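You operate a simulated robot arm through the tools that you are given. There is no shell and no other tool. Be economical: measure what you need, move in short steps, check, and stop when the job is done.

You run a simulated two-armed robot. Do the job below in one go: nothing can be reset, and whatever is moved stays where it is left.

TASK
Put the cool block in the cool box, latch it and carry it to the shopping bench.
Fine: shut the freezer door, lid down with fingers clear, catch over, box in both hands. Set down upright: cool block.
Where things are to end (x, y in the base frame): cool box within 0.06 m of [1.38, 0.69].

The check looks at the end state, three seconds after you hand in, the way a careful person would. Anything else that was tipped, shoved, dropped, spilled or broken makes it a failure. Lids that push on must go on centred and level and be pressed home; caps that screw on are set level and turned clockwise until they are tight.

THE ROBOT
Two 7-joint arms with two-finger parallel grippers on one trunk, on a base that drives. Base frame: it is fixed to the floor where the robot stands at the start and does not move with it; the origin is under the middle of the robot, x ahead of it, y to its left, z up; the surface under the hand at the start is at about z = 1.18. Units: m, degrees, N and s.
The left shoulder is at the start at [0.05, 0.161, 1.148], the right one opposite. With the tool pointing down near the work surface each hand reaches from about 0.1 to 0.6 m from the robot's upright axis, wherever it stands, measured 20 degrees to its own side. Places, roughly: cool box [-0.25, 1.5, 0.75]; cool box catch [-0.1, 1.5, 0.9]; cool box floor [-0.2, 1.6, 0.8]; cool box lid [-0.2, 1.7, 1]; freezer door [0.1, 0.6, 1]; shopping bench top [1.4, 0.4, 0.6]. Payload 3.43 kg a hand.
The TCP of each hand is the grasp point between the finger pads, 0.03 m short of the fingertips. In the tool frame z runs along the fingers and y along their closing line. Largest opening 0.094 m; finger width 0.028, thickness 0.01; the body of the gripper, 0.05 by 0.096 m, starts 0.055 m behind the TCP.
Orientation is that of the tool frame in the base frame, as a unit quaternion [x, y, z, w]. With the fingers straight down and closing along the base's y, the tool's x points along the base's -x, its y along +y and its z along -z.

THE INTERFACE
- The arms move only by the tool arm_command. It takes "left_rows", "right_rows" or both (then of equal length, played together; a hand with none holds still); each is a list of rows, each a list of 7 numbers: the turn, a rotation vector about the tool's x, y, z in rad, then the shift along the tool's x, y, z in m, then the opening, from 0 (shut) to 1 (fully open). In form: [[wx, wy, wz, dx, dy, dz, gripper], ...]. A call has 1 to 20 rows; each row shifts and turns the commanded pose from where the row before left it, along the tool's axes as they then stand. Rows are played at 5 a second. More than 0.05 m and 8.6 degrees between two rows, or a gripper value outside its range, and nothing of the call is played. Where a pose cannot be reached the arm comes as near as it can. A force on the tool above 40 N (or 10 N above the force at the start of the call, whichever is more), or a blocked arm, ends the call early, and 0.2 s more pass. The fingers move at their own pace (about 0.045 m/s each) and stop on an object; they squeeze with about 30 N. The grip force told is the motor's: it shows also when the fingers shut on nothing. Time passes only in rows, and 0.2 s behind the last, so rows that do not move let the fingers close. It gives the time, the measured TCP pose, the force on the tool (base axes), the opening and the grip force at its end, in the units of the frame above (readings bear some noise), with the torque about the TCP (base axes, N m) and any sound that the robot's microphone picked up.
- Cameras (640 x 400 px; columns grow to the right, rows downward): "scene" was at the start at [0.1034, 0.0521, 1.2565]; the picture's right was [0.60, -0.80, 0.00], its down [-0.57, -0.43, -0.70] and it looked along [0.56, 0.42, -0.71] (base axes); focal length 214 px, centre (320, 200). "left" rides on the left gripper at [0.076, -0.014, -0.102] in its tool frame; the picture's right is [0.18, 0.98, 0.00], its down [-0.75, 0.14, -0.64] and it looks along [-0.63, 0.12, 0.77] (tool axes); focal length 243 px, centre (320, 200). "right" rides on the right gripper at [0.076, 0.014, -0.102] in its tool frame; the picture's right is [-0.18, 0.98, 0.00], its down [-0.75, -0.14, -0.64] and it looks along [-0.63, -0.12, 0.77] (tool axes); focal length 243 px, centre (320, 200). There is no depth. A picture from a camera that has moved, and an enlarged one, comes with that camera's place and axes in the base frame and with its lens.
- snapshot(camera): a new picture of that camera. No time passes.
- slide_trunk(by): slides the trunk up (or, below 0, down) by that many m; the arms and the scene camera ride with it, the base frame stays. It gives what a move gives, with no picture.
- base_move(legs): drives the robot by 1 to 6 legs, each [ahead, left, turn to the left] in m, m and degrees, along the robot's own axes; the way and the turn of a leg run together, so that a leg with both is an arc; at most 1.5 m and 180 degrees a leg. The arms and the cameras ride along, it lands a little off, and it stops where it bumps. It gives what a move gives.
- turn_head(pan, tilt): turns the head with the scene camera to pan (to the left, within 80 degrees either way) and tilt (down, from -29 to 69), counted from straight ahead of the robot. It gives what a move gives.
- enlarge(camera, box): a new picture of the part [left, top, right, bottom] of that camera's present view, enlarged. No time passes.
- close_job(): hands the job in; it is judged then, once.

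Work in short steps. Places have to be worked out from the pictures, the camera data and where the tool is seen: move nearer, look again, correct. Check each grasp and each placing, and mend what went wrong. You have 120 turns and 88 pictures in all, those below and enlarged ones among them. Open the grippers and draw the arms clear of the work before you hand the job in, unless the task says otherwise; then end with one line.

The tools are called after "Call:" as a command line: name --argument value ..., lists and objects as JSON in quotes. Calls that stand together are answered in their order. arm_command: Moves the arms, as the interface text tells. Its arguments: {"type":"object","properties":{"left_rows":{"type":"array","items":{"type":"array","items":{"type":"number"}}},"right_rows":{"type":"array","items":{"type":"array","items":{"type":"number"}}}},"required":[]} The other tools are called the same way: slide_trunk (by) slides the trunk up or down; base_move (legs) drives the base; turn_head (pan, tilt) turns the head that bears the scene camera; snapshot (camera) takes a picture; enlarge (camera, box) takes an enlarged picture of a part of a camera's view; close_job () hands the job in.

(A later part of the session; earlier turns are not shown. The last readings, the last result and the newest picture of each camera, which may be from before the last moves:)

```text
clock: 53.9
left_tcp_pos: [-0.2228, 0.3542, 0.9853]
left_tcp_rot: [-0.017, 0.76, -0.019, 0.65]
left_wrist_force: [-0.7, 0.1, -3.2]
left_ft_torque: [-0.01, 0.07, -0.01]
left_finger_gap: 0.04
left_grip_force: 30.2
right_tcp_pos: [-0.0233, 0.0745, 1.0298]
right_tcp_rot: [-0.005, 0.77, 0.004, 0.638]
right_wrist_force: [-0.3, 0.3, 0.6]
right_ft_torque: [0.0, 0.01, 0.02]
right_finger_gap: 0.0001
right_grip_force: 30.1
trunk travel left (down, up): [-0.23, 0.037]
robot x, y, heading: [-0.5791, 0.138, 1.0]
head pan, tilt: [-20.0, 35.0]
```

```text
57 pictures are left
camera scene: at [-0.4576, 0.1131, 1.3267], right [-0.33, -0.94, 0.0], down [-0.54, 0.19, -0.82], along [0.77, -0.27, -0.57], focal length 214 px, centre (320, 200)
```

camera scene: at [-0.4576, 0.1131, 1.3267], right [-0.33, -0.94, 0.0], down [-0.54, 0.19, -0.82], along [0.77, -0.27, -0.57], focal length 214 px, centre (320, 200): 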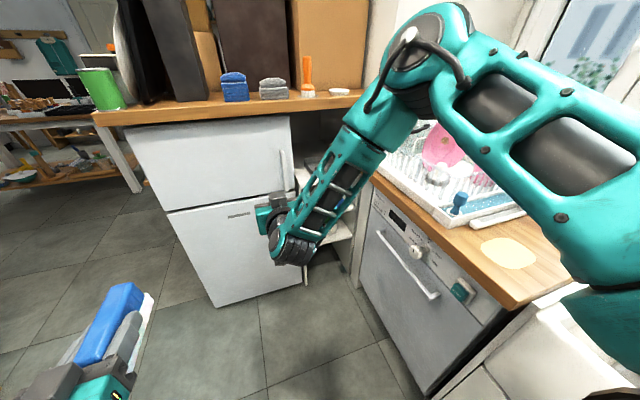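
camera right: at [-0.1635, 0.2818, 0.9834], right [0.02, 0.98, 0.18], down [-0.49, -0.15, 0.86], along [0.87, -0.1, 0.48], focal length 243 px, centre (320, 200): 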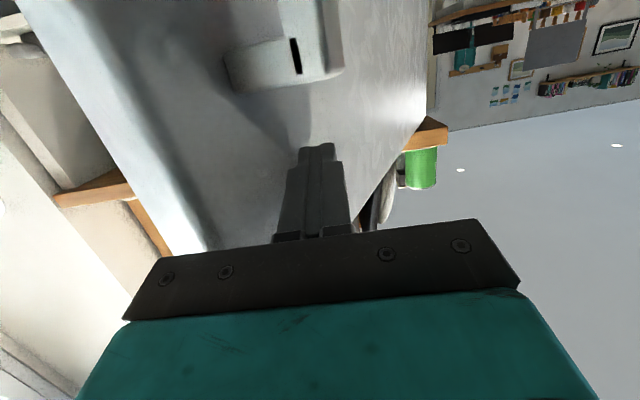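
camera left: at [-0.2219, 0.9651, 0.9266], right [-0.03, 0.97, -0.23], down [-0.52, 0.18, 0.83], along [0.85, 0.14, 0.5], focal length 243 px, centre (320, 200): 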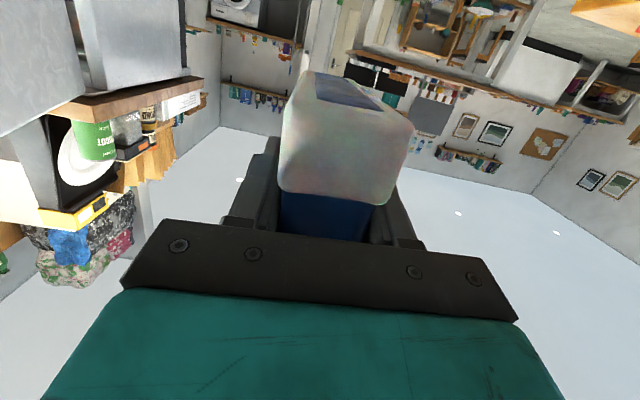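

The freezer is shut. I turn to face the table (+y), strafe to x≈-0.25, and look at the cool box.

Call:
base_move --legs '[[0, 0, 89], [0.1, -0.3, 0]]'

Call:
turn_head --pan 0 --tilt 30

Call:
snapshot --camera "scene"

```text
clock: 61.0
left_tcp_pos: [-0.4837, 0.5972, 0.9843]
left_tcp_rot: [0.544, -0.531, -0.441, -0.476]
left_wrist_force: [-1.1, 0.3, -2.7]
left_ft_torque: [-0.06, -0.01, 0.01]
left_finger_gap: 0.0404
left_grip_force: 29.6
right_tcp_pos: [-0.2, 0.7911, 1.0302]
right_tcp_rot: [-0.543, 0.547, 0.449, 0.452]
right_wrist_force: [0.4, -0.9, 0.0]
right_ft_torque: [-0.01, 0.01, 0.0]
right_finger_gap: 0.0
right_grip_force: 30.4
trunk travel left (down, up): [-0.23, 0.037]
robot x, y, heading: [-0.2745, 0.2364, 89.8]
head pan, tilt: [-20.0, 35.0]
```

```text
clock: 61.8
left_tcp_pos: [-0.4844, 0.5976, 0.983]
left_tcp_rot: [0.545, -0.531, -0.442, -0.476]
left_wrist_force: [-0.3, 0.2, -2.8]
left_ft_torque: [-0.04, -0.01, 0.0]
left_finger_gap: 0.04
left_grip_force: 30.1
right_tcp_pos: [-0.2005, 0.7928, 1.0298]
right_tcp_rot: [-0.542, 0.547, 0.449, 0.453]
right_wrist_force: [-0.6, -0.3, 1.1]
right_ft_torque: [-0.03, -0.01, 0.01]
right_finger_gap: 0.0001
right_grip_force: 29.7
trunk travel left (down, up): [-0.23, 0.037]
robot x, y, heading: [-0.2754, 0.2353, 89.7]
head pan, tilt: [0.0, 30.0]
```

```text
56 pictures are left
camera scene: at [-0.2756, 0.3704, 1.3344], right [1.0, -0.01, 0.0], down [0.0, -0.5, -0.87], along [0.01, 0.87, -0.5], focal length 214 px, centre (320, 200)
```

scene: 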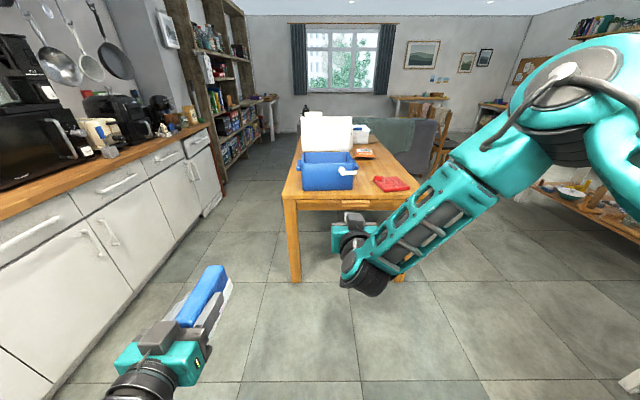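

The cool box stands near the table's near edge. I enlarge it for its shape and catch.

Call:
enlarge --camera "scene" --box '[270, 95, 430, 215]'

```text
3.33 times, centred on (350, 155) of scene
camera zoom: at [-0.2756, 0.3704, 1.3344], right [1.0, -0.01, 0.0], down [0.0, -0.5, -0.87], along [0.01, 0.87, -0.5], focal length 715 px, centre (220, 350)
```

zoom: 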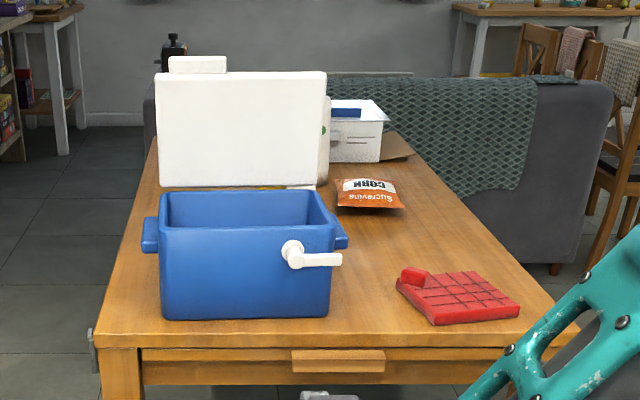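

From two views: box front at y≈1.475, x from −0.37 to −0.07, table z≈0.763, rim z≈0.928; the catch pivot is at (−0.15, 1.46, 0.89). To place the block upright I need a grip from above, so I point the right hand down for an in-air handover.

Call:
arm_command --right_rows '[[0, 0, 0, -0.03, 0, -0.03, 1], [0, 0, 0, -0.03, 0, -0.03, 1], [0, 0, 0, -0.03, 0, -0.03, 1], [0, 0, 0, -0.03, 0, -0.03, 1], [0, 0.14, 0, -0.02, 0, -0.01, 1], [0, 0.14, 0, -0.02, 0, 0, 1], [0, 0.14, 0, 0, 0, 0, 1], [0, 0.14, 0, 0, 0, 0, 1], [0, 0.14, 0, 0, 0, 0, 1], [0, 0.14, 0, 0, 0, 0, 1], [0, 0.14, 0, 0, 0, 0, 1], [0, 0.14, 0, 0, 0, 0, 1], [0, 0.14, 0, 0, 0, 0, 1], [0, 0.14, 0, 0, 0, 0, 1], [0, 0, 0, 0, 0, 0, 1]]'

Call:
turn_head --pan 15 --tilt 50

Call:
snapshot --camera "scene"

```text
clock: 65.0
left_tcp_pos: [-0.4848, 0.597, 0.9841]
left_tcp_rot: [0.544, -0.531, -0.441, -0.477]
left_wrist_force: [-0.5, 0.6, -3.1]
left_ft_torque: [-0.06, 0.01, 0.02]
left_finger_gap: 0.0402
left_grip_force: 30.0
right_tcp_pos: [-0.2011, 0.6959, 1.2101]
right_tcp_rot: [-0.705, 0.709, -0.007, -0.008]
right_wrist_force: [0.8, -0.2, -0.3]
right_ft_torque: [0.01, 0.05, -0.02]
right_finger_gap: 0.0938
right_grip_force: 0.0
trunk travel left (down, up): [-0.23, 0.037]
robot x, y, heading: [-0.2762, 0.235, 90.1]
head pan, tilt: [0.0, 30.0]
```

```text
clock: 65.8
left_tcp_pos: [-0.4836, 0.5973, 0.9838]
left_tcp_rot: [0.545, -0.531, -0.441, -0.476]
left_wrist_force: [0.1, -0.9, -1.9]
left_ft_torque: [-0.09, -0.04, 0.01]
left_finger_gap: 0.0399
left_grip_force: 29.7
right_tcp_pos: [-0.2014, 0.6962, 1.21]
right_tcp_rot: [-0.705, 0.71, -0.006, -0.007]
right_wrist_force: [-1.0, 0.6, 0.9]
right_ft_torque: [0.04, -0.04, -0.01]
right_finger_gap: 0.094
right_grip_force: 0.0
trunk travel left (down, up): [-0.23, 0.037]
robot x, y, heading: [-0.2766, 0.2348, 89.5]
head pan, tilt: [15.0, 50.0]
```

```text
54 pictures are left
camera scene: at [-0.2956, 0.3544, 1.305], right [0.97, 0.25, 0.0], down [0.19, -0.74, -0.64], along [-0.16, 0.62, -0.77], focal length 214 px, centre (320, 200)
```

scene: 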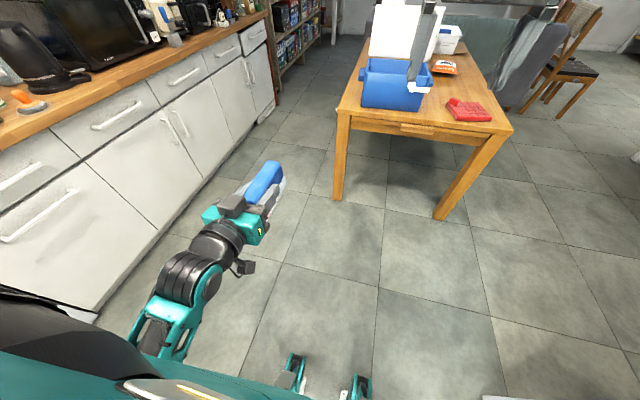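

The left hand holds the block along +y. I bring it 10 cm toward the middle and bring the open right hand over the block's far part at height.

Call:
arm_command --left_rows '[[0, 0, 0, 0, -0.025, 0.012, 0], [0, 0, 0, 0, -0.025, 0.012, 0], [0, 0, 0, 0, -0.025, 0.012, 0], [0, 0, 0, 0, -0.025, 0.012, 0], [0, 0, 0, 0, 0, 0, 0]]' --right_rows '[[0, 0, 0, -0.005, 0.045, 0, 1], [0, 0, 0, -0.005, 0.045, 0, 1], [0, 0, 0, -0.005, 0.045, 0, 1], [0, 0, 0, -0.005, 0.04, 0, 1], [0, 0, 0, 0, 0, 0, 1]]'

Call:
snapshot --camera "right"

```text
clock: 66.7
left_tcp_pos: [-0.4594, 0.6204, 0.9726]
left_tcp_rot: [-0.498, 0.577, 0.492, 0.421]
left_wrist_force: [0.0, 0.2, -3.0]
left_ft_torque: [-0.05, 0.03, 0.0]
left_finger_gap: 0.0402
left_grip_force: 30.0
right_tcp_pos: [-0.3303, 0.7116, 1.2093]
right_tcp_rot: [-0.704, 0.71, -0.007, -0.007]
right_wrist_force: [-0.6, -0.2, -0.2]
right_ft_torque: [0.03, -0.01, 0.02]
right_finger_gap: 0.094
right_grip_force: 0.1
trunk travel left (down, up): [-0.23, 0.037]
robot x, y, heading: [-0.2757, 0.2367, 89.6]
head pan, tilt: [15.0, 50.0]
stopped in row 4 (left hand): the arm was blocked; the commanded pose is now the measured one
```

```text
53 pictures are left
camera right: at [-0.3468, 0.6377, 1.3134], right [-0.98, 0.19, 0.0], down [0.15, 0.76, 0.63], along [0.12, 0.62, -0.78], focal length 243 px, centre (320, 200)
```

right: 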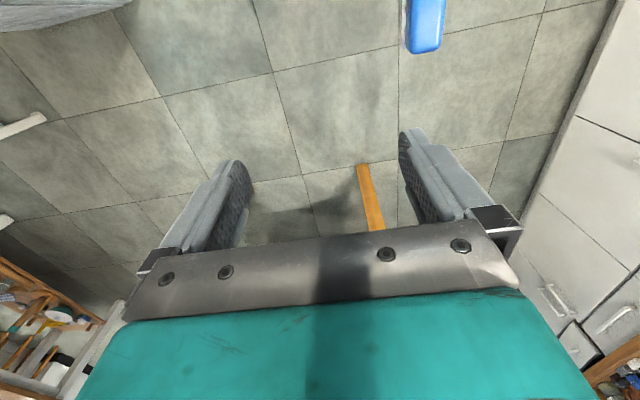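

The left arm hit a limit and rolled 8.6°. I undo that roll and go back 3 cm, then take the right hand to it instead.

Call:
arm_command --left_rows '[[0, 0, -0.05, 0, 0.012, 0, 0], [0, 0, -0.05, 0, 0.012, 0, 0], [0, 0, -0.05, 0, 0.01, 0, 0], [0, 0, 0, 0, 0, 0, 0]]' --right_rows '[[0, 0, 0, 0, 0.04, 0, 1], [0, 0, 0, 0, 0.04, 0, 1], [0, 0, 0, 0, 0.04, 0, 1], [0, 0, 0, 0, 0, 0, 1]]'

Call:
snapshot --camera "right"

```text
clock: 67.7
left_tcp_pos: [-0.4933, 0.6238, 0.9766]
left_tcp_rot: [0.538, -0.537, -0.46, -0.459]
left_wrist_force: [-0.2, 0.2, -3.6]
left_ft_torque: [0.0, -0.02, 0.01]
left_finger_gap: 0.0403
left_grip_force: 29.9
right_tcp_pos: [-0.4025, 0.7109, 1.2086]
right_tcp_rot: [-0.704, 0.71, -0.006, -0.005]
right_wrist_force: [1.3, 0.3, -0.2]
right_ft_torque: [-0.01, -0.03, -0.01]
right_finger_gap: 0.094
right_grip_force: 0.2
right hand out of reach, approached as far as the arm can: row 2, 3
trunk travel left (down, up): [-0.23, 0.037]
robot x, y, heading: [-0.2743, 0.2325, 89.9]
head pan, tilt: [15.0, 50.0]
```

```text
52 pictures are left
camera right: at [-0.4175, 0.6366, 1.3128], right [-0.98, 0.19, 0.0], down [0.15, 0.76, 0.63], along [0.12, 0.62, -0.78], focal length 243 px, centre (320, 200)
```

right: 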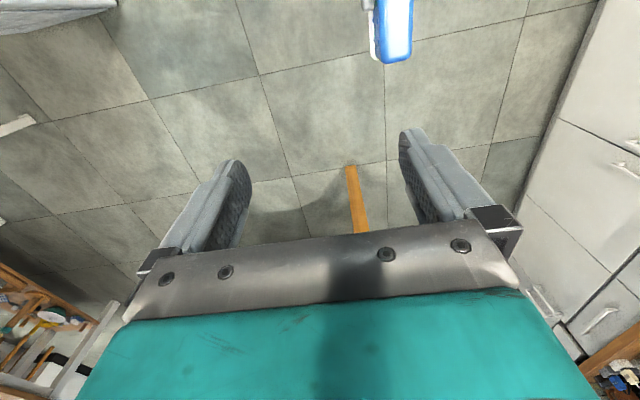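

The right arm runs out sideways this close. I extend the left hand forward 0.12 m and then inward, where both arms have more room.

Call:
arm_command --left_rows '[[0, 0, 0, -0.005, 0, 0.04, 0], [0, 0, 0, -0.005, 0, 0.04, 0], [0, 0, 0, -0.005, 0, 0.04, 0], [0, 0, 0, 0, -0.025, 0, 0], [0, 0, 0, 0, -0.025, 0, 0], [0, 0, 0, 0, -0.025, 0, 0], [0, 0, 0, 0, -0.025, 0, 0], [0, 0, 0, 0, 0, 0, 0]]'

```text
clock: 69.2
left_tcp_pos: [-0.452, 0.7473, 0.9657]
left_tcp_rot: [-0.486, 0.577, 0.512, 0.411]
left_wrist_force: [0.1, 0.7, -2.4]
left_ft_torque: [-0.05, 0.01, 0.02]
left_finger_gap: 0.04
left_grip_force: 29.9
right_tcp_pos: [-0.4016, 0.7115, 1.2078]
right_tcp_rot: [-0.705, 0.709, -0.006, -0.007]
right_wrist_force: [1.9, -0.3, -0.1]
right_ft_torque: [0.0, -0.03, 0.0]
right_finger_gap: 0.094
right_grip_force: 0.0
trunk travel left (down, up): [-0.23, 0.037]
robot x, y, heading: [-0.2744, 0.2313, 89.5]
head pan, tilt: [15.0, 50.0]
stopped in row 7 (left hand): the arm was blocked; the commanded pose is now the measured one
```

Straight-ahead posture limits moving inward; I undo the roll and yaw the left hand inward by ~40° about the block, which swings the wrist outward.

Call:
arm_command --left_rows '[[0, 0, -0.06, 0, 0.012, 0, 0], [0, 0, -0.06, 0, 0.012, 0, 0], [0, 0, -0.04, 0, 0.01, 0, 0], [0.14, 0, 0, 0, 0, 0, 0], [0.14, 0, 0, 0, 0, 0, 0], [0.14, 0, 0, 0, 0, 0, 0], [0.14, 0, 0, 0, 0, 0, 0], [0.14, 0, 0, 0, 0, 0, 0], [0, 0, 0, 0, 0, 0, 0]]'

```text
clock: 71.2
left_tcp_pos: [-0.4873, 0.747, 0.9719]
left_tcp_rot: [-0.344, 0.666, 0.265, 0.606]
left_wrist_force: [0.0, -0.2, -3.5]
left_ft_torque: [-0.04, 0.05, 0.0]
left_finger_gap: 0.0403
left_grip_force: 30.7
right_tcp_pos: [-0.4016, 0.7109, 1.2082]
right_tcp_rot: [-0.705, 0.709, -0.007, -0.006]
right_wrist_force: [-0.3, -0.3, -1.0]
right_ft_torque: [0.04, -0.01, -0.04]
right_finger_gap: 0.094
right_grip_force: 0.1
trunk travel left (down, up): [-0.23, 0.037]
robot x, y, heading: [-0.2762, 0.2356, 89.8]
head pan, tilt: [15.0, 50.0]
```

Level within a few degrees and yawed 39°. Now I move the left hand inward toward the robot's midline.

Call:
arm_command --left_rows '[[0, 0, 0, 0, -0.025, 0.018, 0], [0, 0, 0, 0, -0.025, 0.018, 0], [0, 0, 0, 0, -0.025, 0.018, 0], [0, 0, 0, 0, -0.025, 0.018, 0], [0, 0, 0, 0, -0.02, 0.018, 0], [0, 0, 0, 0, 0, 0, 0]]'

Call:
snapshot --camera "right"

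```text
clock: 72.6
left_tcp_pos: [-0.3366, 0.7419, 0.9678]
left_tcp_rot: [-0.344, 0.667, 0.265, 0.606]
left_wrist_force: [0.0, 0.4, -3.1]
left_ft_torque: [-0.02, 0.04, 0.0]
left_finger_gap: 0.0403
left_grip_force: 30.1
right_tcp_pos: [-0.4016, 0.7111, 1.2083]
right_tcp_rot: [-0.704, 0.71, -0.007, -0.006]
right_wrist_force: [-0.3, -0.2, 0.4]
right_ft_torque: [0.0, 0.0, -0.01]
right_finger_gap: 0.094
right_grip_force: 0.0
trunk travel left (down, up): [-0.23, 0.037]
robot x, y, heading: [-0.2746, 0.2363, 89.8]
head pan, tilt: [15.0, 50.0]
```

```text
51 pictures are left
camera right: at [-0.4177, 0.6366, 1.3128], right [-0.98, 0.19, 0.0], down [0.15, 0.76, 0.63], along [0.12, 0.62, -0.78], focal length 243 px, centre (320, 200)
```

right: 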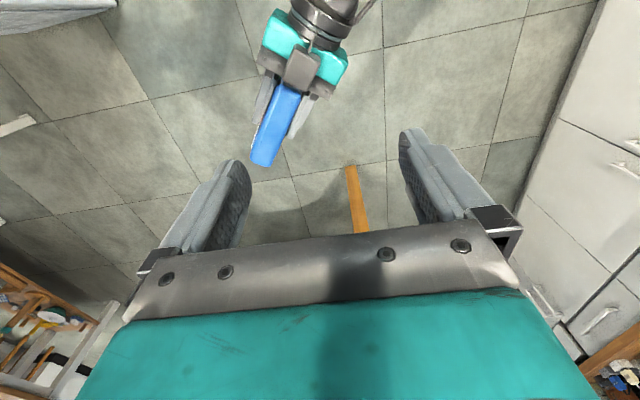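

The left hand now holds the block at the midline, pointing 39° inward. I turn the right hand to match and move it above the block's far portion.

Call:
arm_command --right_rows '[[0, 0, 0.136, 0, 0, 0, 1], [0, 0, 0.136, 0, 0, 0, 1], [0, 0, 0.136, 0, 0, 0, 1], [0, 0, 0.136, 0, 0, 0, 1], [0, 0, 0.136, 0, 0, 0, 1], [0, 0, 0, -0.04, -0.01, 0, 1], [0, 0, 0, -0.04, -0.01, 0, 1], [0, 0, 0, -0.04, -0.01, 0, 1], [0, 0, 0, 0, 0, 0, 1]]'

```text
clock: 74.6
left_tcp_pos: [-0.3372, 0.7415, 0.968]
left_tcp_rot: [-0.344, 0.666, 0.267, 0.606]
left_wrist_force: [-0.1, 0.5, -2.9]
left_ft_torque: [-0.07, 0.05, 0.0]
left_finger_gap: 0.0401
left_grip_force: 29.5
right_tcp_pos: [-0.3028, 0.7843, 1.2058]
right_tcp_rot: [-0.428, 0.904, -0.009, -0.003]
right_wrist_force: [0.4, 0.4, 0.7]
right_ft_torque: [-0.02, 0.0, 0.0]
right_finger_gap: 0.0939
right_grip_force: 0.0
trunk travel left (down, up): [-0.23, 0.037]
robot x, y, heading: [-0.2764, 0.2362, 89.7]
head pan, tilt: [15.0, 50.0]
```

The right hand is over the target spot. I descend 12 cm and check alignment.

Call:
arm_command --right_rows '[[0, 0, 0, 0, 0, 0.04, 1], [0, 0, 0, 0, 0, 0.04, 1], [0, 0, 0, 0, 0, 0.04, 1], [0, 0, 0, 0, 0, 0, 1]]'

Call:
snapshot --camera "right"

```text
clock: 75.6
left_tcp_pos: [-0.3375, 0.7411, 0.9685]
left_tcp_rot: [-0.343, 0.666, 0.266, 0.606]
left_wrist_force: [0.1, -0.3, -3.1]
left_ft_torque: [-0.05, -0.02, 0.04]
left_finger_gap: 0.0403
left_grip_force: 30.4
right_tcp_pos: [-0.3026, 0.7834, 1.0869]
right_tcp_rot: [-0.427, 0.904, -0.009, -0.005]
right_wrist_force: [-0.9, 0.5, -0.3]
right_ft_torque: [-0.01, -0.01, 0.04]
right_finger_gap: 0.0939
right_grip_force: 0.0
trunk travel left (down, up): [-0.23, 0.037]
robot x, y, heading: [-0.2712, 0.2354, 89.6]
head pan, tilt: [15.0, 50.0]
```

```text
50 pictures are left
camera right: at [-0.3631, 0.7346, 1.1912], right [-0.64, 0.77, -0.01], down [0.59, 0.5, 0.63], along [0.49, 0.4, -0.77], focal length 243 px, centre (320, 200)
```

right: 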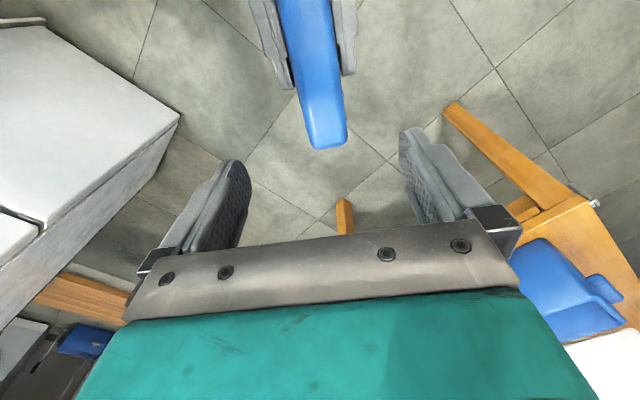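

Aligned within a millimetre or two laterally. I descend onto the block and close the right hand.

Call:
arm_command --right_rows '[[0, 0, 0, 0, 0, 0.04, 1], [0, 0, 0, 0, 0, 0.04, 1], [0, 0, 0, 0, 0, 0.032, 1], [0, 0, 0, 0, 0, 0, 1], [0, 0, 0, 0, 0, 0, 0], [0, 0, 0, 0, 0, 0, 0], [0, 0, 0, 0, 0, 0, 0], [0, 0, 0, 0, 0, 0, 0], [0, 0, 0, 0, 0, 0, 0]]'

Call:
snapshot --camera "right"

```text
clock: 77.6
left_tcp_pos: [-0.3354, 0.7401, 0.9686]
left_tcp_rot: [-0.342, 0.666, 0.265, 0.607]
left_wrist_force: [7.1, -13.3, -0.9]
left_ft_torque: [0.39, 0.34, -0.77]
left_finger_gap: 0.0401
left_grip_force: 29.8
right_tcp_pos: [-0.3031, 0.7819, 0.976]
right_tcp_rot: [-0.427, 0.904, -0.008, -0.004]
right_wrist_force: [-7.8, 12.8, 0.4]
right_ft_torque: [-0.27, -0.3, 0.04]
right_finger_gap: 0.041
right_grip_force: 30.0
trunk travel left (down, up): [-0.23, 0.037]
robot x, y, heading: [-0.2759, 0.2353, 89.7]
head pan, tilt: [15.0, 50.0]
```

```text
49 pictures are left
camera right: at [-0.3641, 0.7331, 1.0801], right [-0.64, 0.77, -0.01], down [0.59, 0.5, 0.63], along [0.49, 0.4, -0.77], focal length 243 px, centre (320, 200)
```

right: 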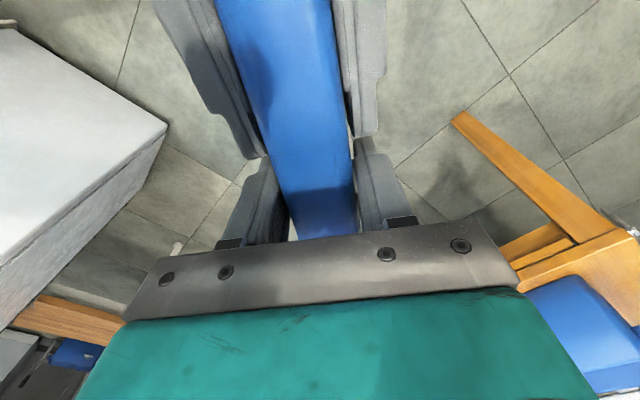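

Both hands grip the block. I open the left and draw it straight back.

Call:
arm_command --left_rows '[[0, 0, 0, 0, 0, 0, 1], [0, 0, 0, 0, 0, 0, 1], [0, 0, 0, 0, 0, 0, 1], [0, 0, 0, 0, 0, 0, 1], [0, 0, 0, 0, 0.01, -0.03, 1], [0, 0, 0, 0, 0.01, -0.03, 1], [0, 0, 0, 0, 0.01, -0.04, 1], [0, 0, 0, 0, 0.01, -0.04, 1], [0, 0, 0, 0, 0, 0, 1]]'

Call:
snapshot --camera "right"

```text
clock: 79.6
left_tcp_pos: [-0.4551, 0.6608, 0.9832]
left_tcp_rot: [-0.344, 0.665, 0.267, 0.606]
left_wrist_force: [0.0, -0.3, 0.1]
left_ft_torque: [0.01, -0.03, 0.02]
left_finger_gap: 0.0939
left_grip_force: 0.1
right_tcp_pos: [-0.3035, 0.7825, 0.9771]
right_tcp_rot: [-0.427, 0.904, -0.009, -0.005]
right_wrist_force: [-1.1, -0.1, -0.7]
right_ft_torque: [0.07, -0.03, -0.01]
right_finger_gap: 0.0402
right_grip_force: 29.7
trunk travel left (down, up): [-0.23, 0.037]
robot x, y, heading: [-0.2771, 0.2416, 89.7]
head pan, tilt: [15.0, 50.0]
```

```text
48 pictures are left
camera right: at [-0.3638, 0.7329, 1.0797], right [-0.64, 0.77, -0.01], down [0.59, 0.51, 0.63], along [0.49, 0.4, -0.77], focal length 243 px, centre (320, 200)
```

right: 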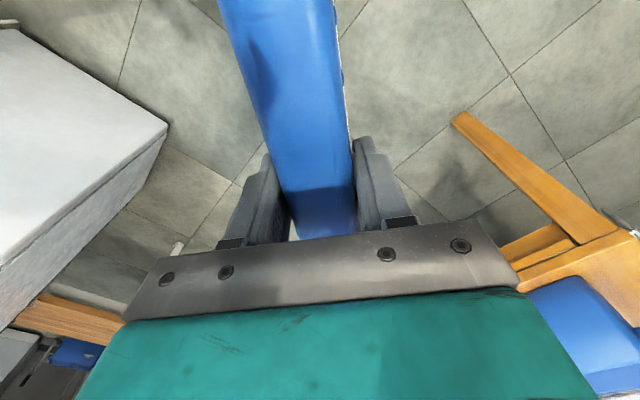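

The right hand holds the block firmly. I withdraw the left hand further, raise the right, and turn the block to lie along the box's length.

Call:
arm_command --left_rows '[[0, 0, 0, 0, 0, -0.03, 1], [0, 0, 0, 0, 0, -0.03, 1], [0, 0, 0, 0, 0, -0.03, 1], [0, 0, 0, 0, 0, -0.02, 1], [0, 0, 0, 0, 0, 0, 1], [0, 0, 0, 0, 0, 0, 1], [0, 0, 0, 0, 0, 0, 1], [0, 0, 0, 0, 0, 0, 1], [0, 0, 0, 0, 0, 0, 1]]' --right_rows '[[0, 0, 0, 0, 0, -0.04, 0], [0, 0, 0, 0, 0, -0.04, 0], [0, 0, 0.127, 0, 0, 0, 0], [0, 0, 0.127, 0, 0, 0, 0], [0, 0, 0.127, 0, 0, 0, 0], [0, 0, 0.127, 0, 0, 0, 0], [0, 0, 0.127, 0, 0, 0, 0], [0, 0, 0.127, 0, 0, 0, 0], [0, 0, 0.127, 0, 0, 0, 0]]'

Call:
snapshot --camera "right"

```text
clock: 81.6
left_tcp_pos: [-0.5229, 0.5757, 0.9977]
left_tcp_rot: [-0.343, 0.667, 0.264, 0.607]
left_wrist_force: [0.2, -0.3, -0.4]
left_ft_torque: [-0.03, 0.04, 0.0]
left_finger_gap: 0.0936
left_grip_force: 0.0
right_tcp_pos: [-0.3023, 0.7804, 1.0559]
right_tcp_rot: [0.004, 1.0, -0.01, 0.0]
right_wrist_force: [-0.3, 0.0, -2.8]
right_ft_torque: [-0.01, -0.09, 0.02]
right_finger_gap: 0.0402
right_grip_force: 29.7
trunk travel left (down, up): [-0.23, 0.037]
robot x, y, heading: [-0.2721, 0.2388, 89.6]
head pan, tilt: [15.0, 50.0]
```

```text
47 pictures are left
camera right: at [-0.3794, 0.7982, 1.1574], right [0.19, 0.98, -0.02], down [0.75, -0.13, 0.64], along [0.63, -0.14, -0.76], focal length 243 px, centre (320, 200)
```

right: 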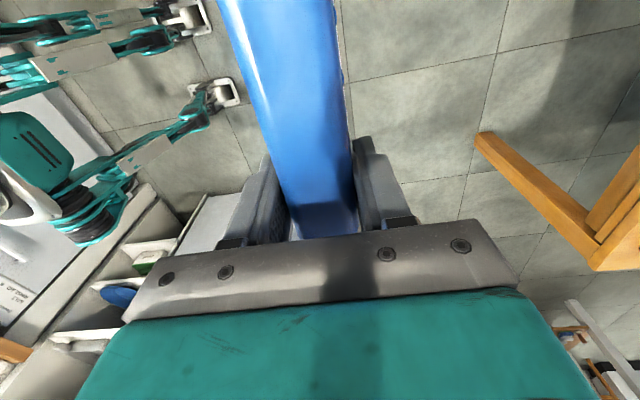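

The block is along x now. I drive to the table and look before lowering.

Call:
base_move --legs '[[0.4, -0.11, 0], [0.36, 0, 0]]'

Call:
turn_head --pan 0 --tilt 45

Call:
snapshot --camera "scene"

Call:
snapshot --camera "right"

```text
clock: 86.0
left_tcp_pos: [-0.4055, 1.3261, 0.9964]
left_tcp_rot: [-0.341, 0.668, 0.263, 0.607]
left_wrist_force: [0.7, 0.9, 0.1]
left_ft_torque: [0.01, -0.02, -0.02]
left_finger_gap: 0.0938
left_grip_force: 0.1
right_tcp_pos: [-0.1824, 1.5307, 1.0546]
right_tcp_rot: [0.007, 1.0, -0.009, 0.0]
right_wrist_force: [0.4, 0.0, -3.3]
right_ft_torque: [0.0, -0.08, 0.0]
right_finger_gap: 0.0404
right_grip_force: 29.8
trunk travel left (down, up): [-0.23, 0.037]
robot x, y, heading: [-0.161, 0.9879, 89.5]
head pan, tilt: [15.0, 50.0]
```

```text
clock: 86.8
left_tcp_pos: [-0.4047, 1.3255, 0.9967]
left_tcp_rot: [-0.341, 0.668, 0.263, 0.607]
left_wrist_force: [0.3, 0.0, -0.2]
left_ft_torque: [0.0, -0.02, 0.0]
left_finger_gap: 0.094
left_grip_force: 0.1
right_tcp_pos: [-0.1819, 1.5301, 1.0553]
right_tcp_rot: [0.007, 1.0, -0.009, 0.0]
right_wrist_force: [0.3, -0.3, -2.7]
right_ft_torque: [0.0, -0.06, -0.02]
right_finger_gap: 0.0401
right_grip_force: 29.9
trunk travel left (down, up): [-0.23, 0.037]
robot x, y, heading: [-0.1585, 0.9836, 89.2]
head pan, tilt: [0.0, 45.0]
```

```text
46 pictures are left
camera scene: at [-0.1594, 1.1096, 1.3118], right [1.0, -0.01, 0.0], down [-0.01, -0.71, -0.71], along [0.01, 0.71, -0.71], focal length 214 px, centre (320, 200)
```

scene: 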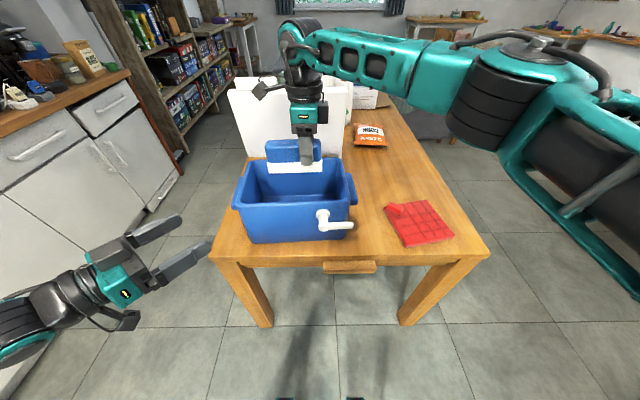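

```text
45 pictures are left
camera right: at [-0.2595, 1.5471, 1.1573], right [0.2, 0.98, -0.02], down [0.75, -0.14, 0.64], along [0.63, -0.14, -0.76], focal length 243 px, centre (320, 200)
```

right: 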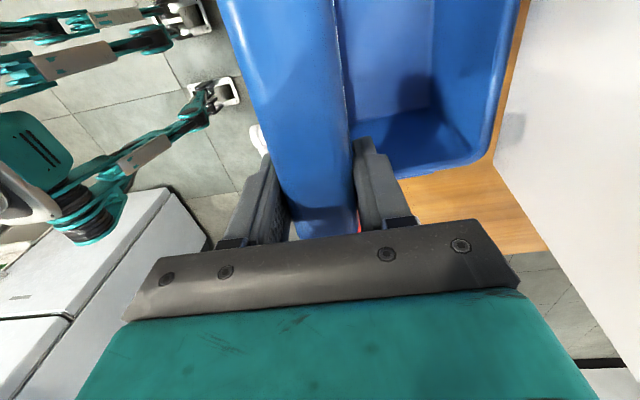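

Box measured: rim x −0.36…−0.08, y 1.47…1.685; inner middle y≈1.58. I shift 5 cm ahead and lower most of the way.

Call:
arm_command --right_rows '[[0, 0, 0, 0.003, 0.025, 0, 0], [0, 0, 0, 0.003, 0.025, 0, 0], [0, 0, 0, 0, 0, 0.04, 0], [0, 0, 0, 0, 0, 0.04, 0], [0, 0, 0, 0, 0, 0.04, 0], [0, 0, 0, 0, 0, 0.04, 0], [0, 0, 0, 0, 0, 0, 0]]'

Call:
snapshot --camera "right"

Call:
snapshot --camera "scene"

```text
clock: 88.4
left_tcp_pos: [-0.406, 1.3244, 0.9963]
left_tcp_rot: [-0.342, 0.667, 0.264, 0.607]
left_wrist_force: [0.0, 0.1, 1.0]
left_ft_torque: [-0.01, 0.01, -0.01]
left_finger_gap: 0.0942
left_grip_force: 0.1
right_tcp_pos: [-0.1824, 1.5572, 0.906]
right_tcp_rot: [0.007, 1.0, -0.008, 0.002]
right_wrist_force: [0.3, -0.1, -2.6]
right_ft_torque: [0.01, -0.12, 0.01]
right_finger_gap: 0.0402
right_grip_force: 29.9
right hand out of reach, approached as far as the arm can: row 2, 6
trunk travel left (down, up): [-0.23, 0.037]
robot x, y, heading: [-0.1591, 0.9836, 89.2]
head pan, tilt: [0.0, 45.0]
```

```text
44 pictures are left
camera right: at [-0.2588, 1.5748, 1.0084], right [0.2, 0.98, -0.02], down [0.75, -0.14, 0.65], along [0.63, -0.14, -0.76], focal length 243 px, centre (320, 200)
```

right: 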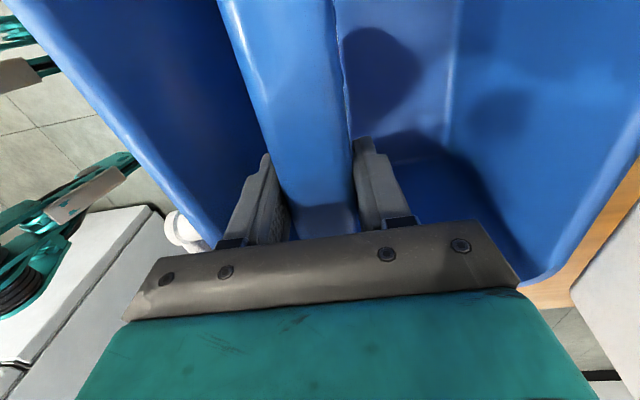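

```text
43 pictures are left
camera scene: at [-0.1602, 1.1093, 1.3119], right [1.0, -0.01, 0.0], down [-0.01, -0.71, -0.71], along [0.01, 0.71, -0.71], focal length 214 px, centre (320, 200)
```

scene: 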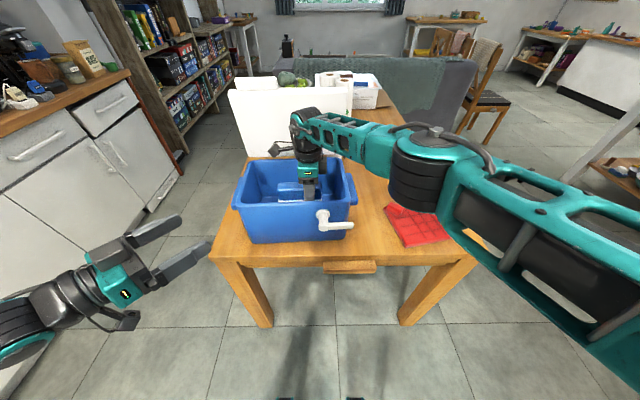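

The block is well inside the box, at the arm's forward limit, so I lower it with the trunk.

Call:
slide_trunk --by -0.045

Call:
slide_trunk --by -0.008

```text
clock: 89.3
left_tcp_pos: [-0.4046, 1.3255, 0.9527]
left_tcp_rot: [-0.341, 0.668, 0.263, 0.607]
left_wrist_force: [-0.4, -0.4, -0.8]
left_ft_torque: [0.01, 0.01, 0.0]
left_finger_gap: 0.094
left_grip_force: 0.1
right_tcp_pos: [-0.1799, 1.5567, 0.8613]
right_tcp_rot: [0.007, 1.0, -0.009, 0.001]
right_wrist_force: [-0.1, 0.1, -2.8]
right_ft_torque: [0.0, -0.09, 0.0]
right_finger_gap: 0.0405
right_grip_force: 29.6
trunk travel left (down, up): [-0.185, 0.082]
robot x, y, heading: [-0.1576, 0.9857, 89.4]
head pan, tilt: [0.0, 45.0]
```

```text
clock: 89.8
left_tcp_pos: [-0.405, 1.3254, 0.9438]
left_tcp_rot: [-0.342, 0.667, 0.264, 0.606]
left_wrist_force: [-0.2, 0.4, 0.1]
left_ft_torque: [0.03, 0.01, -0.01]
left_finger_gap: 0.0937
left_grip_force: 0.0
right_tcp_pos: [-0.1805, 1.5572, 0.8537]
right_tcp_rot: [0.007, 1.0, -0.009, 0.001]
right_wrist_force: [0.6, -0.3, -2.5]
right_ft_torque: [-0.02, -0.11, 0.01]
right_finger_gap: 0.0404
right_grip_force: 29.8
trunk travel left (down, up): [-0.177, 0.09]
robot x, y, heading: [-0.1628, 0.9872, 89.3]
head pan, tilt: [0.0, 45.0]
```

No contact yet; I keep lowering in small steps.

Call:
slide_trunk --by -0.006

Call:
slide_trunk --by -0.005

Call:
snapshot --camera "right"

```text
clock: 90.4
left_tcp_pos: [-0.4044, 1.3249, 0.9388]
left_tcp_rot: [-0.342, 0.668, 0.263, 0.607]
left_wrist_force: [0.1, 0.2, 0.8]
left_ft_torque: [-0.02, -0.02, 0.0]
left_finger_gap: 0.0942
left_grip_force: 0.0
right_tcp_pos: [-0.1806, 1.5569, 0.8478]
right_tcp_rot: [0.007, 1.0, -0.009, 0.001]
right_wrist_force: [-0.4, -0.1, -2.4]
right_ft_torque: [-0.02, -0.08, -0.01]
right_finger_gap: 0.04
right_grip_force: 29.8
trunk travel left (down, up): [-0.171, 0.096]
robot x, y, heading: [-0.1616, 0.9822, 89.3]
head pan, tilt: [0.0, 45.0]
```

```text
clock: 90.9
left_tcp_pos: [-0.4044, 1.3255, 0.9328]
left_tcp_rot: [-0.341, 0.668, 0.263, 0.607]
left_wrist_force: [0.2, -0.1, -0.8]
left_ft_torque: [0.01, -0.01, -0.02]
left_finger_gap: 0.0938
left_grip_force: 0.0
right_tcp_pos: [-0.1815, 1.5579, 0.8424]
right_tcp_rot: [0.006, 1.0, -0.009, 0.001]
right_wrist_force: [0.6, -0.1, -3.0]
right_ft_torque: [-0.03, -0.08, -0.01]
right_finger_gap: 0.0403
right_grip_force: 29.3
trunk travel left (down, up): [-0.166, 0.101]
robot x, y, heading: [-0.161, 0.9839, 89.3]
head pan, tilt: [0.0, 45.0]
```

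```text
42 pictures are left
camera right: at [-0.258, 1.575, 0.9447], right [0.2, 0.98, -0.02], down [0.75, -0.14, 0.65], along [0.63, -0.14, -0.76], focal length 243 px, centre (320, 200)
```

right: 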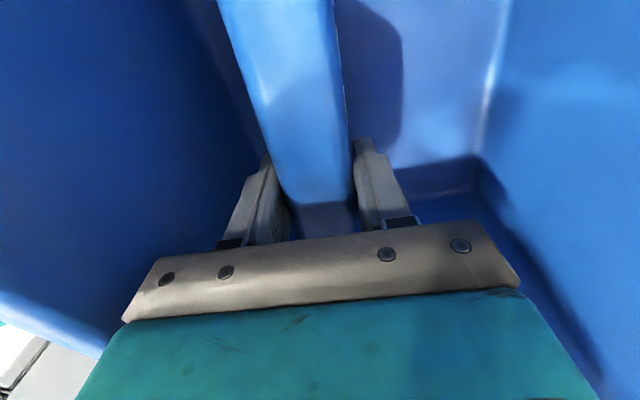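

Still no contact; the floor should be within a centimetre.

Call:
slide_trunk --by -0.005

Call:
slide_trunk --by -0.004

Call:
slide_trunk --by -0.004

```text
clock: 91.5
left_tcp_pos: [-0.405, 1.3248, 0.928]
left_tcp_rot: [-0.341, 0.667, 0.264, 0.607]
left_wrist_force: [-0.3, -0.4, -0.2]
left_ft_torque: [0.03, 0.0, -0.04]
left_finger_gap: 0.094
left_grip_force: 0.1
right_tcp_pos: [-0.1804, 1.5572, 0.8373]
right_tcp_rot: [0.007, 1.0, -0.009, 0.001]
right_wrist_force: [0.3, 0.0, -2.7]
right_ft_torque: [-0.01, -0.1, 0.01]
right_finger_gap: 0.04
right_grip_force: 30.2
trunk travel left (down, up): [-0.161, 0.106]
robot x, y, heading: [-0.1551, 0.9904, 89.3]
head pan, tilt: [0.0, 45.0]
```

```text
clock: 92.0
left_tcp_pos: [-0.4055, 1.3256, 0.9244]
left_tcp_rot: [-0.341, 0.668, 0.263, 0.607]
left_wrist_force: [0.0, -0.5, 0.7]
left_ft_torque: [0.01, 0.04, -0.02]
left_finger_gap: 0.0941
left_grip_force: 0.2
right_tcp_pos: [-0.1803, 1.5582, 0.8339]
right_tcp_rot: [0.008, 1.0, -0.008, 0.0]
right_wrist_force: [0.0, -0.6, -3.7]
right_ft_torque: [0.0, -0.1, -0.02]
right_finger_gap: 0.0402
right_grip_force: 29.9
trunk travel left (down, up): [-0.157, 0.11]
robot x, y, heading: [-0.159, 0.9885, 89.4]
head pan, tilt: [0.0, 45.0]
```

```text
clock: 92.5
left_tcp_pos: [-0.4055, 1.3255, 0.9212]
left_tcp_rot: [-0.341, 0.668, 0.263, 0.608]
left_wrist_force: [0.6, -0.5, 0.3]
left_ft_torque: [-0.02, 0.01, 0.01]
left_finger_gap: 0.094
left_grip_force: 0.0
right_tcp_pos: [-0.179, 1.5581, 0.8285]
right_tcp_rot: [0.007, 1.0, -0.009, 0.002]
right_wrist_force: [0.3, -0.2, -2.6]
right_ft_torque: [-0.02, -0.11, 0.01]
right_finger_gap: 0.0403
right_grip_force: 29.6
trunk travel left (down, up): [-0.153, 0.114]
robot x, y, heading: [-0.1629, 0.9847, 89.3]
head pan, tilt: [0.0, 45.0]
```

Still free; the table must be a bit lower than I judged. I continue in small steps.

Call:
slide_trunk --by -0.005

Call:
slide_trunk --by -0.005

Call:
slide_trunk --by -0.004

Call:
enlarge --camera "scene" --box '[210, 130, 410, 260]'

```text
clock: 93.1
left_tcp_pos: [-0.4062, 1.3251, 0.9149]
left_tcp_rot: [-0.342, 0.668, 0.263, 0.607]
left_wrist_force: [0.4, -1.4, -0.4]
left_ft_torque: [-0.01, 0.0, -0.02]
left_finger_gap: 0.0941
left_grip_force: 0.0
right_tcp_pos: [-0.1812, 1.5587, 0.8251]
right_tcp_rot: [0.007, 1.0, -0.008, 0.001]
right_wrist_force: [0.5, -0.4, -0.7]
right_ft_torque: [0.04, 0.14, 0.03]
right_finger_gap: 0.0403
right_grip_force: 29.6
trunk travel left (down, up): [-0.148, 0.119]
robot x, y, heading: [-0.1587, 0.9834, 89.0]
head pan, tilt: [0.0, 45.0]
```

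```text
clock: 93.6
left_tcp_pos: [-0.405, 1.3246, 0.9111]
left_tcp_rot: [-0.341, 0.668, 0.264, 0.607]
left_wrist_force: [0.0, 0.3, -0.1]
left_ft_torque: [-0.01, -0.02, -0.02]
left_finger_gap: 0.0942
left_grip_force: 0.0
right_tcp_pos: [-0.1805, 1.5581, 0.822]
right_tcp_rot: [0.007, 1.0, -0.008, 0.0]
right_wrist_force: [5.1, -0.2, 9.2]
right_ft_torque: [0.2, 0.85, -0.01]
right_finger_gap: 0.0402
right_grip_force: 30.4
trunk travel left (down, up): [-0.143, 0.124]
robot x, y, heading: [-0.1594, 0.989, 89.0]
head pan, tilt: [0.0, 45.0]
```

```text
clock: 94.1
left_tcp_pos: [-0.4041, 1.3233, 0.906]
left_tcp_rot: [-0.34, 0.667, 0.264, 0.607]
left_wrist_force: [-0.2, -0.5, -0.3]
left_ft_torque: [0.04, 0.02, 0.01]
left_finger_gap: 0.0938
left_grip_force: 0.1
right_tcp_pos: [-0.1809, 1.5581, 0.8177]
right_tcp_rot: [0.006, 1.0, -0.007, 0.001]
right_wrist_force: [4.0, -0.8, 21.9]
right_ft_torque: [0.41, -0.05, -0.07]
right_finger_gap: 0.0404
right_grip_force: 30.2
trunk travel left (down, up): [-0.139, 0.128]
robot x, y, heading: [-0.1606, 0.9869, 89.4]
head pan, tilt: [0.0, 45.0]
```

```text
3.08 times, centred on (310, 195) of scene
camera zoom: at [-0.1589, 1.1072, 1.2213], right [1.0, -0.01, 0.0], down [-0.01, -0.71, -0.71], along [0.01, 0.71, -0.71], focal length 660 px, centre (351, 215)
```

zoom: 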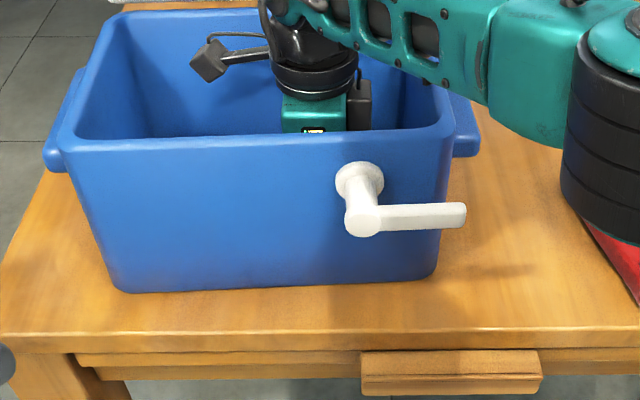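

The block is on the floor (22 N up). I release partly open and raise the hand by the trunk.

Call:
arm_command --right_rows '[[0, 0, 0, 0, 0, 0, 0.75], [0, 0, 0, 0, 0, 0, 0.75], [0, 0, 0, 0, 0, 0, 0.75], [0, 0, 0, 0, 0, 0, 0.75]]'

Call:
slide_trunk --by 0.1

Call:
snapshot --camera "right"

```text
clock: 95.1
left_tcp_pos: [-0.4053, 1.3257, 0.9056]
left_tcp_rot: [-0.342, 0.667, 0.264, 0.607]
left_wrist_force: [-0.7, 0.5, -0.4]
left_ft_torque: [0.02, 0.01, 0.0]
left_finger_gap: 0.0941
left_grip_force: 0.0
right_tcp_pos: [-0.1802, 1.5576, 0.8157]
right_tcp_rot: [0.008, 1.0, -0.009, 0.001]
right_wrist_force: [0.5, -0.9, -0.3]
right_ft_torque: [-0.02, 0.01, -0.01]
right_finger_gap: 0.0704
right_grip_force: 0.1
trunk travel left (down, up): [-0.139, 0.128]
robot x, y, heading: [-0.1603, 0.9831, 89.2]
head pan, tilt: [0.0, 45.0]
```

```text
clock: 96.5
left_tcp_pos: [-0.4058, 1.3258, 1.0065]
left_tcp_rot: [-0.341, 0.668, 0.263, 0.607]
left_wrist_force: [0.0, -0.4, -0.2]
left_ft_torque: [-0.03, -0.01, -0.01]
left_finger_gap: 0.0937
left_grip_force: 0.0
right_tcp_pos: [-0.1809, 1.5577, 0.9155]
right_tcp_rot: [0.007, 1.0, -0.01, 0.001]
right_wrist_force: [-0.8, 0.4, 0.3]
right_ft_torque: [0.03, 0.01, 0.0]
right_finger_gap: 0.0706
right_grip_force: 0.1
trunk travel left (down, up): [-0.239, 0.028]
robot x, y, heading: [-0.1629, 0.9845, 89.1]
head pan, tilt: [0.0, 45.0]
```

```text
40 pictures are left
camera right: at [-0.2581, 1.575, 1.0177], right [0.2, 0.98, -0.02], down [0.75, -0.14, 0.65], along [0.63, -0.14, -0.76], focal length 243 px, centre (320, 200)
```

right: 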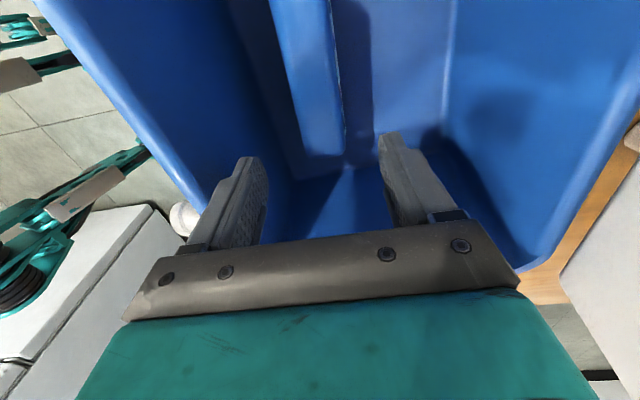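

The block sits upright in the box. I lift the right hand clear, and look down to judge how close I may get and how the lid stands.

Call:
arm_command --right_rows '[[0, 0, 0, 0, 0, -0.04, 0.75], [0, 0, 0, 0, 0, -0.04, 0.75], [0, 0, 0, 0, 0, -0.04, 0.75], [0, 0, 0, 0, 0, -0.04, 0.75], [0, 0, 0, 0, -0.04, -0.02, 0.75], [0, 0, 0, 0, -0.04, 0, 0.75]]'

Call:
turn_head --pan 0 --tilt 68

Call:
snapshot --camera "scene"

Call:
turn_head --pan 0 --tilt 30

Call:
snapshot --camera "scene"

```text
clock: 97.9
left_tcp_pos: [-0.4058, 1.3252, 1.0061]
left_tcp_rot: [-0.342, 0.667, 0.264, 0.607]
left_wrist_force: [-0.3, 0.2, -0.7]
left_ft_torque: [0.01, 0.0, 0.02]
left_finger_gap: 0.094
left_grip_force: 0.1
right_tcp_pos: [-0.1827, 1.4789, 1.0964]
right_tcp_rot: [0.008, 1.0, -0.008, 0.0]
right_wrist_force: [-0.2, -0.2, 0.3]
right_ft_torque: [-0.02, 0.03, -0.01]
right_finger_gap: 0.0707
right_grip_force: 0.0
trunk travel left (down, up): [-0.239, 0.028]
robot x, y, heading: [-0.1613, 0.9825, 89.3]
head pan, tilt: [0.0, 45.0]
```

```text
clock: 98.7
left_tcp_pos: [-0.4054, 1.3244, 1.0064]
left_tcp_rot: [-0.342, 0.668, 0.263, 0.607]
left_wrist_force: [0.8, -0.6, 0.0]
left_ft_torque: [-0.02, -0.01, 0.01]
left_finger_gap: 0.0941
left_grip_force: 0.0
right_tcp_pos: [-0.1844, 1.4799, 1.0946]
right_tcp_rot: [0.007, 1.0, -0.008, 0.001]
right_wrist_force: [-0.3, -0.3, -0.2]
right_ft_torque: [-0.01, 0.0, -0.01]
right_finger_gap: 0.0707
right_grip_force: 0.1
trunk travel left (down, up): [-0.239, 0.028]
robot x, y, heading: [-0.1576, 0.9845, 89.2]
head pan, tilt: [0.0, 68.0]
```

```text
39 pictures are left
camera scene: at [-0.1596, 1.0849, 1.2928], right [1.0, -0.01, 0.0], down [-0.01, -0.93, -0.38], along [0.0, 0.38, -0.93], focal length 214 px, centre (320, 200)
```

scene: 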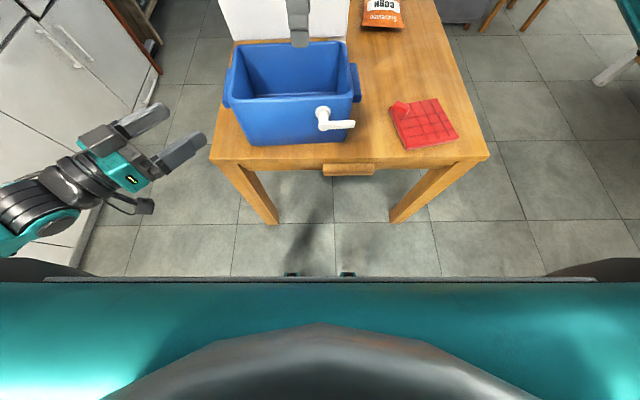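

```text
clock: 99.8
left_tcp_pos: [-0.4042, 1.3259, 1.0068]
left_tcp_rot: [-0.341, 0.668, 0.263, 0.607]
left_wrist_force: [-0.5, 0.4, -1.0]
left_ft_torque: [-0.02, 0.01, -0.02]
left_finger_gap: 0.0938
left_grip_force: 0.1
right_tcp_pos: [-0.1843, 1.4786, 1.0953]
right_tcp_rot: [0.007, 1.0, -0.008, 0.001]
right_wrist_force: [-0.6, -0.1, 0.4]
right_ft_torque: [0.01, 0.0, -0.02]
right_finger_gap: 0.0706
right_grip_force: 0.1
trunk travel left (down, up): [-0.239, 0.028]
robot x, y, heading: [-0.1599, 0.9828, 88.8]
head pan, tilt: [0.0, 30.0]
```

```text
38 pictures are left
camera scene: at [-0.1591, 1.1184, 1.3434], right [1.0, -0.01, 0.0], down [-0.01, -0.5, -0.87], along [0.01, 0.87, -0.5], focal length 214 px, centre (320, 200)
```

scene: 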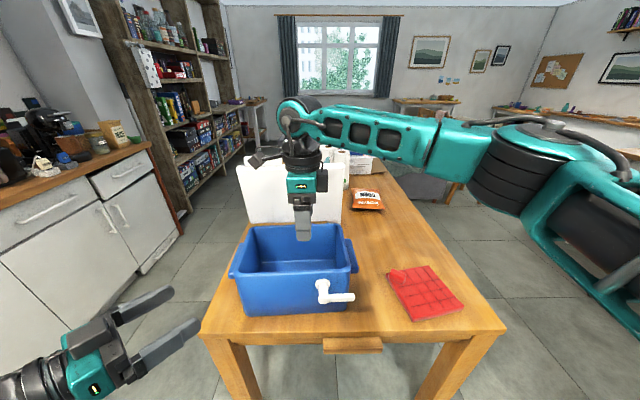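

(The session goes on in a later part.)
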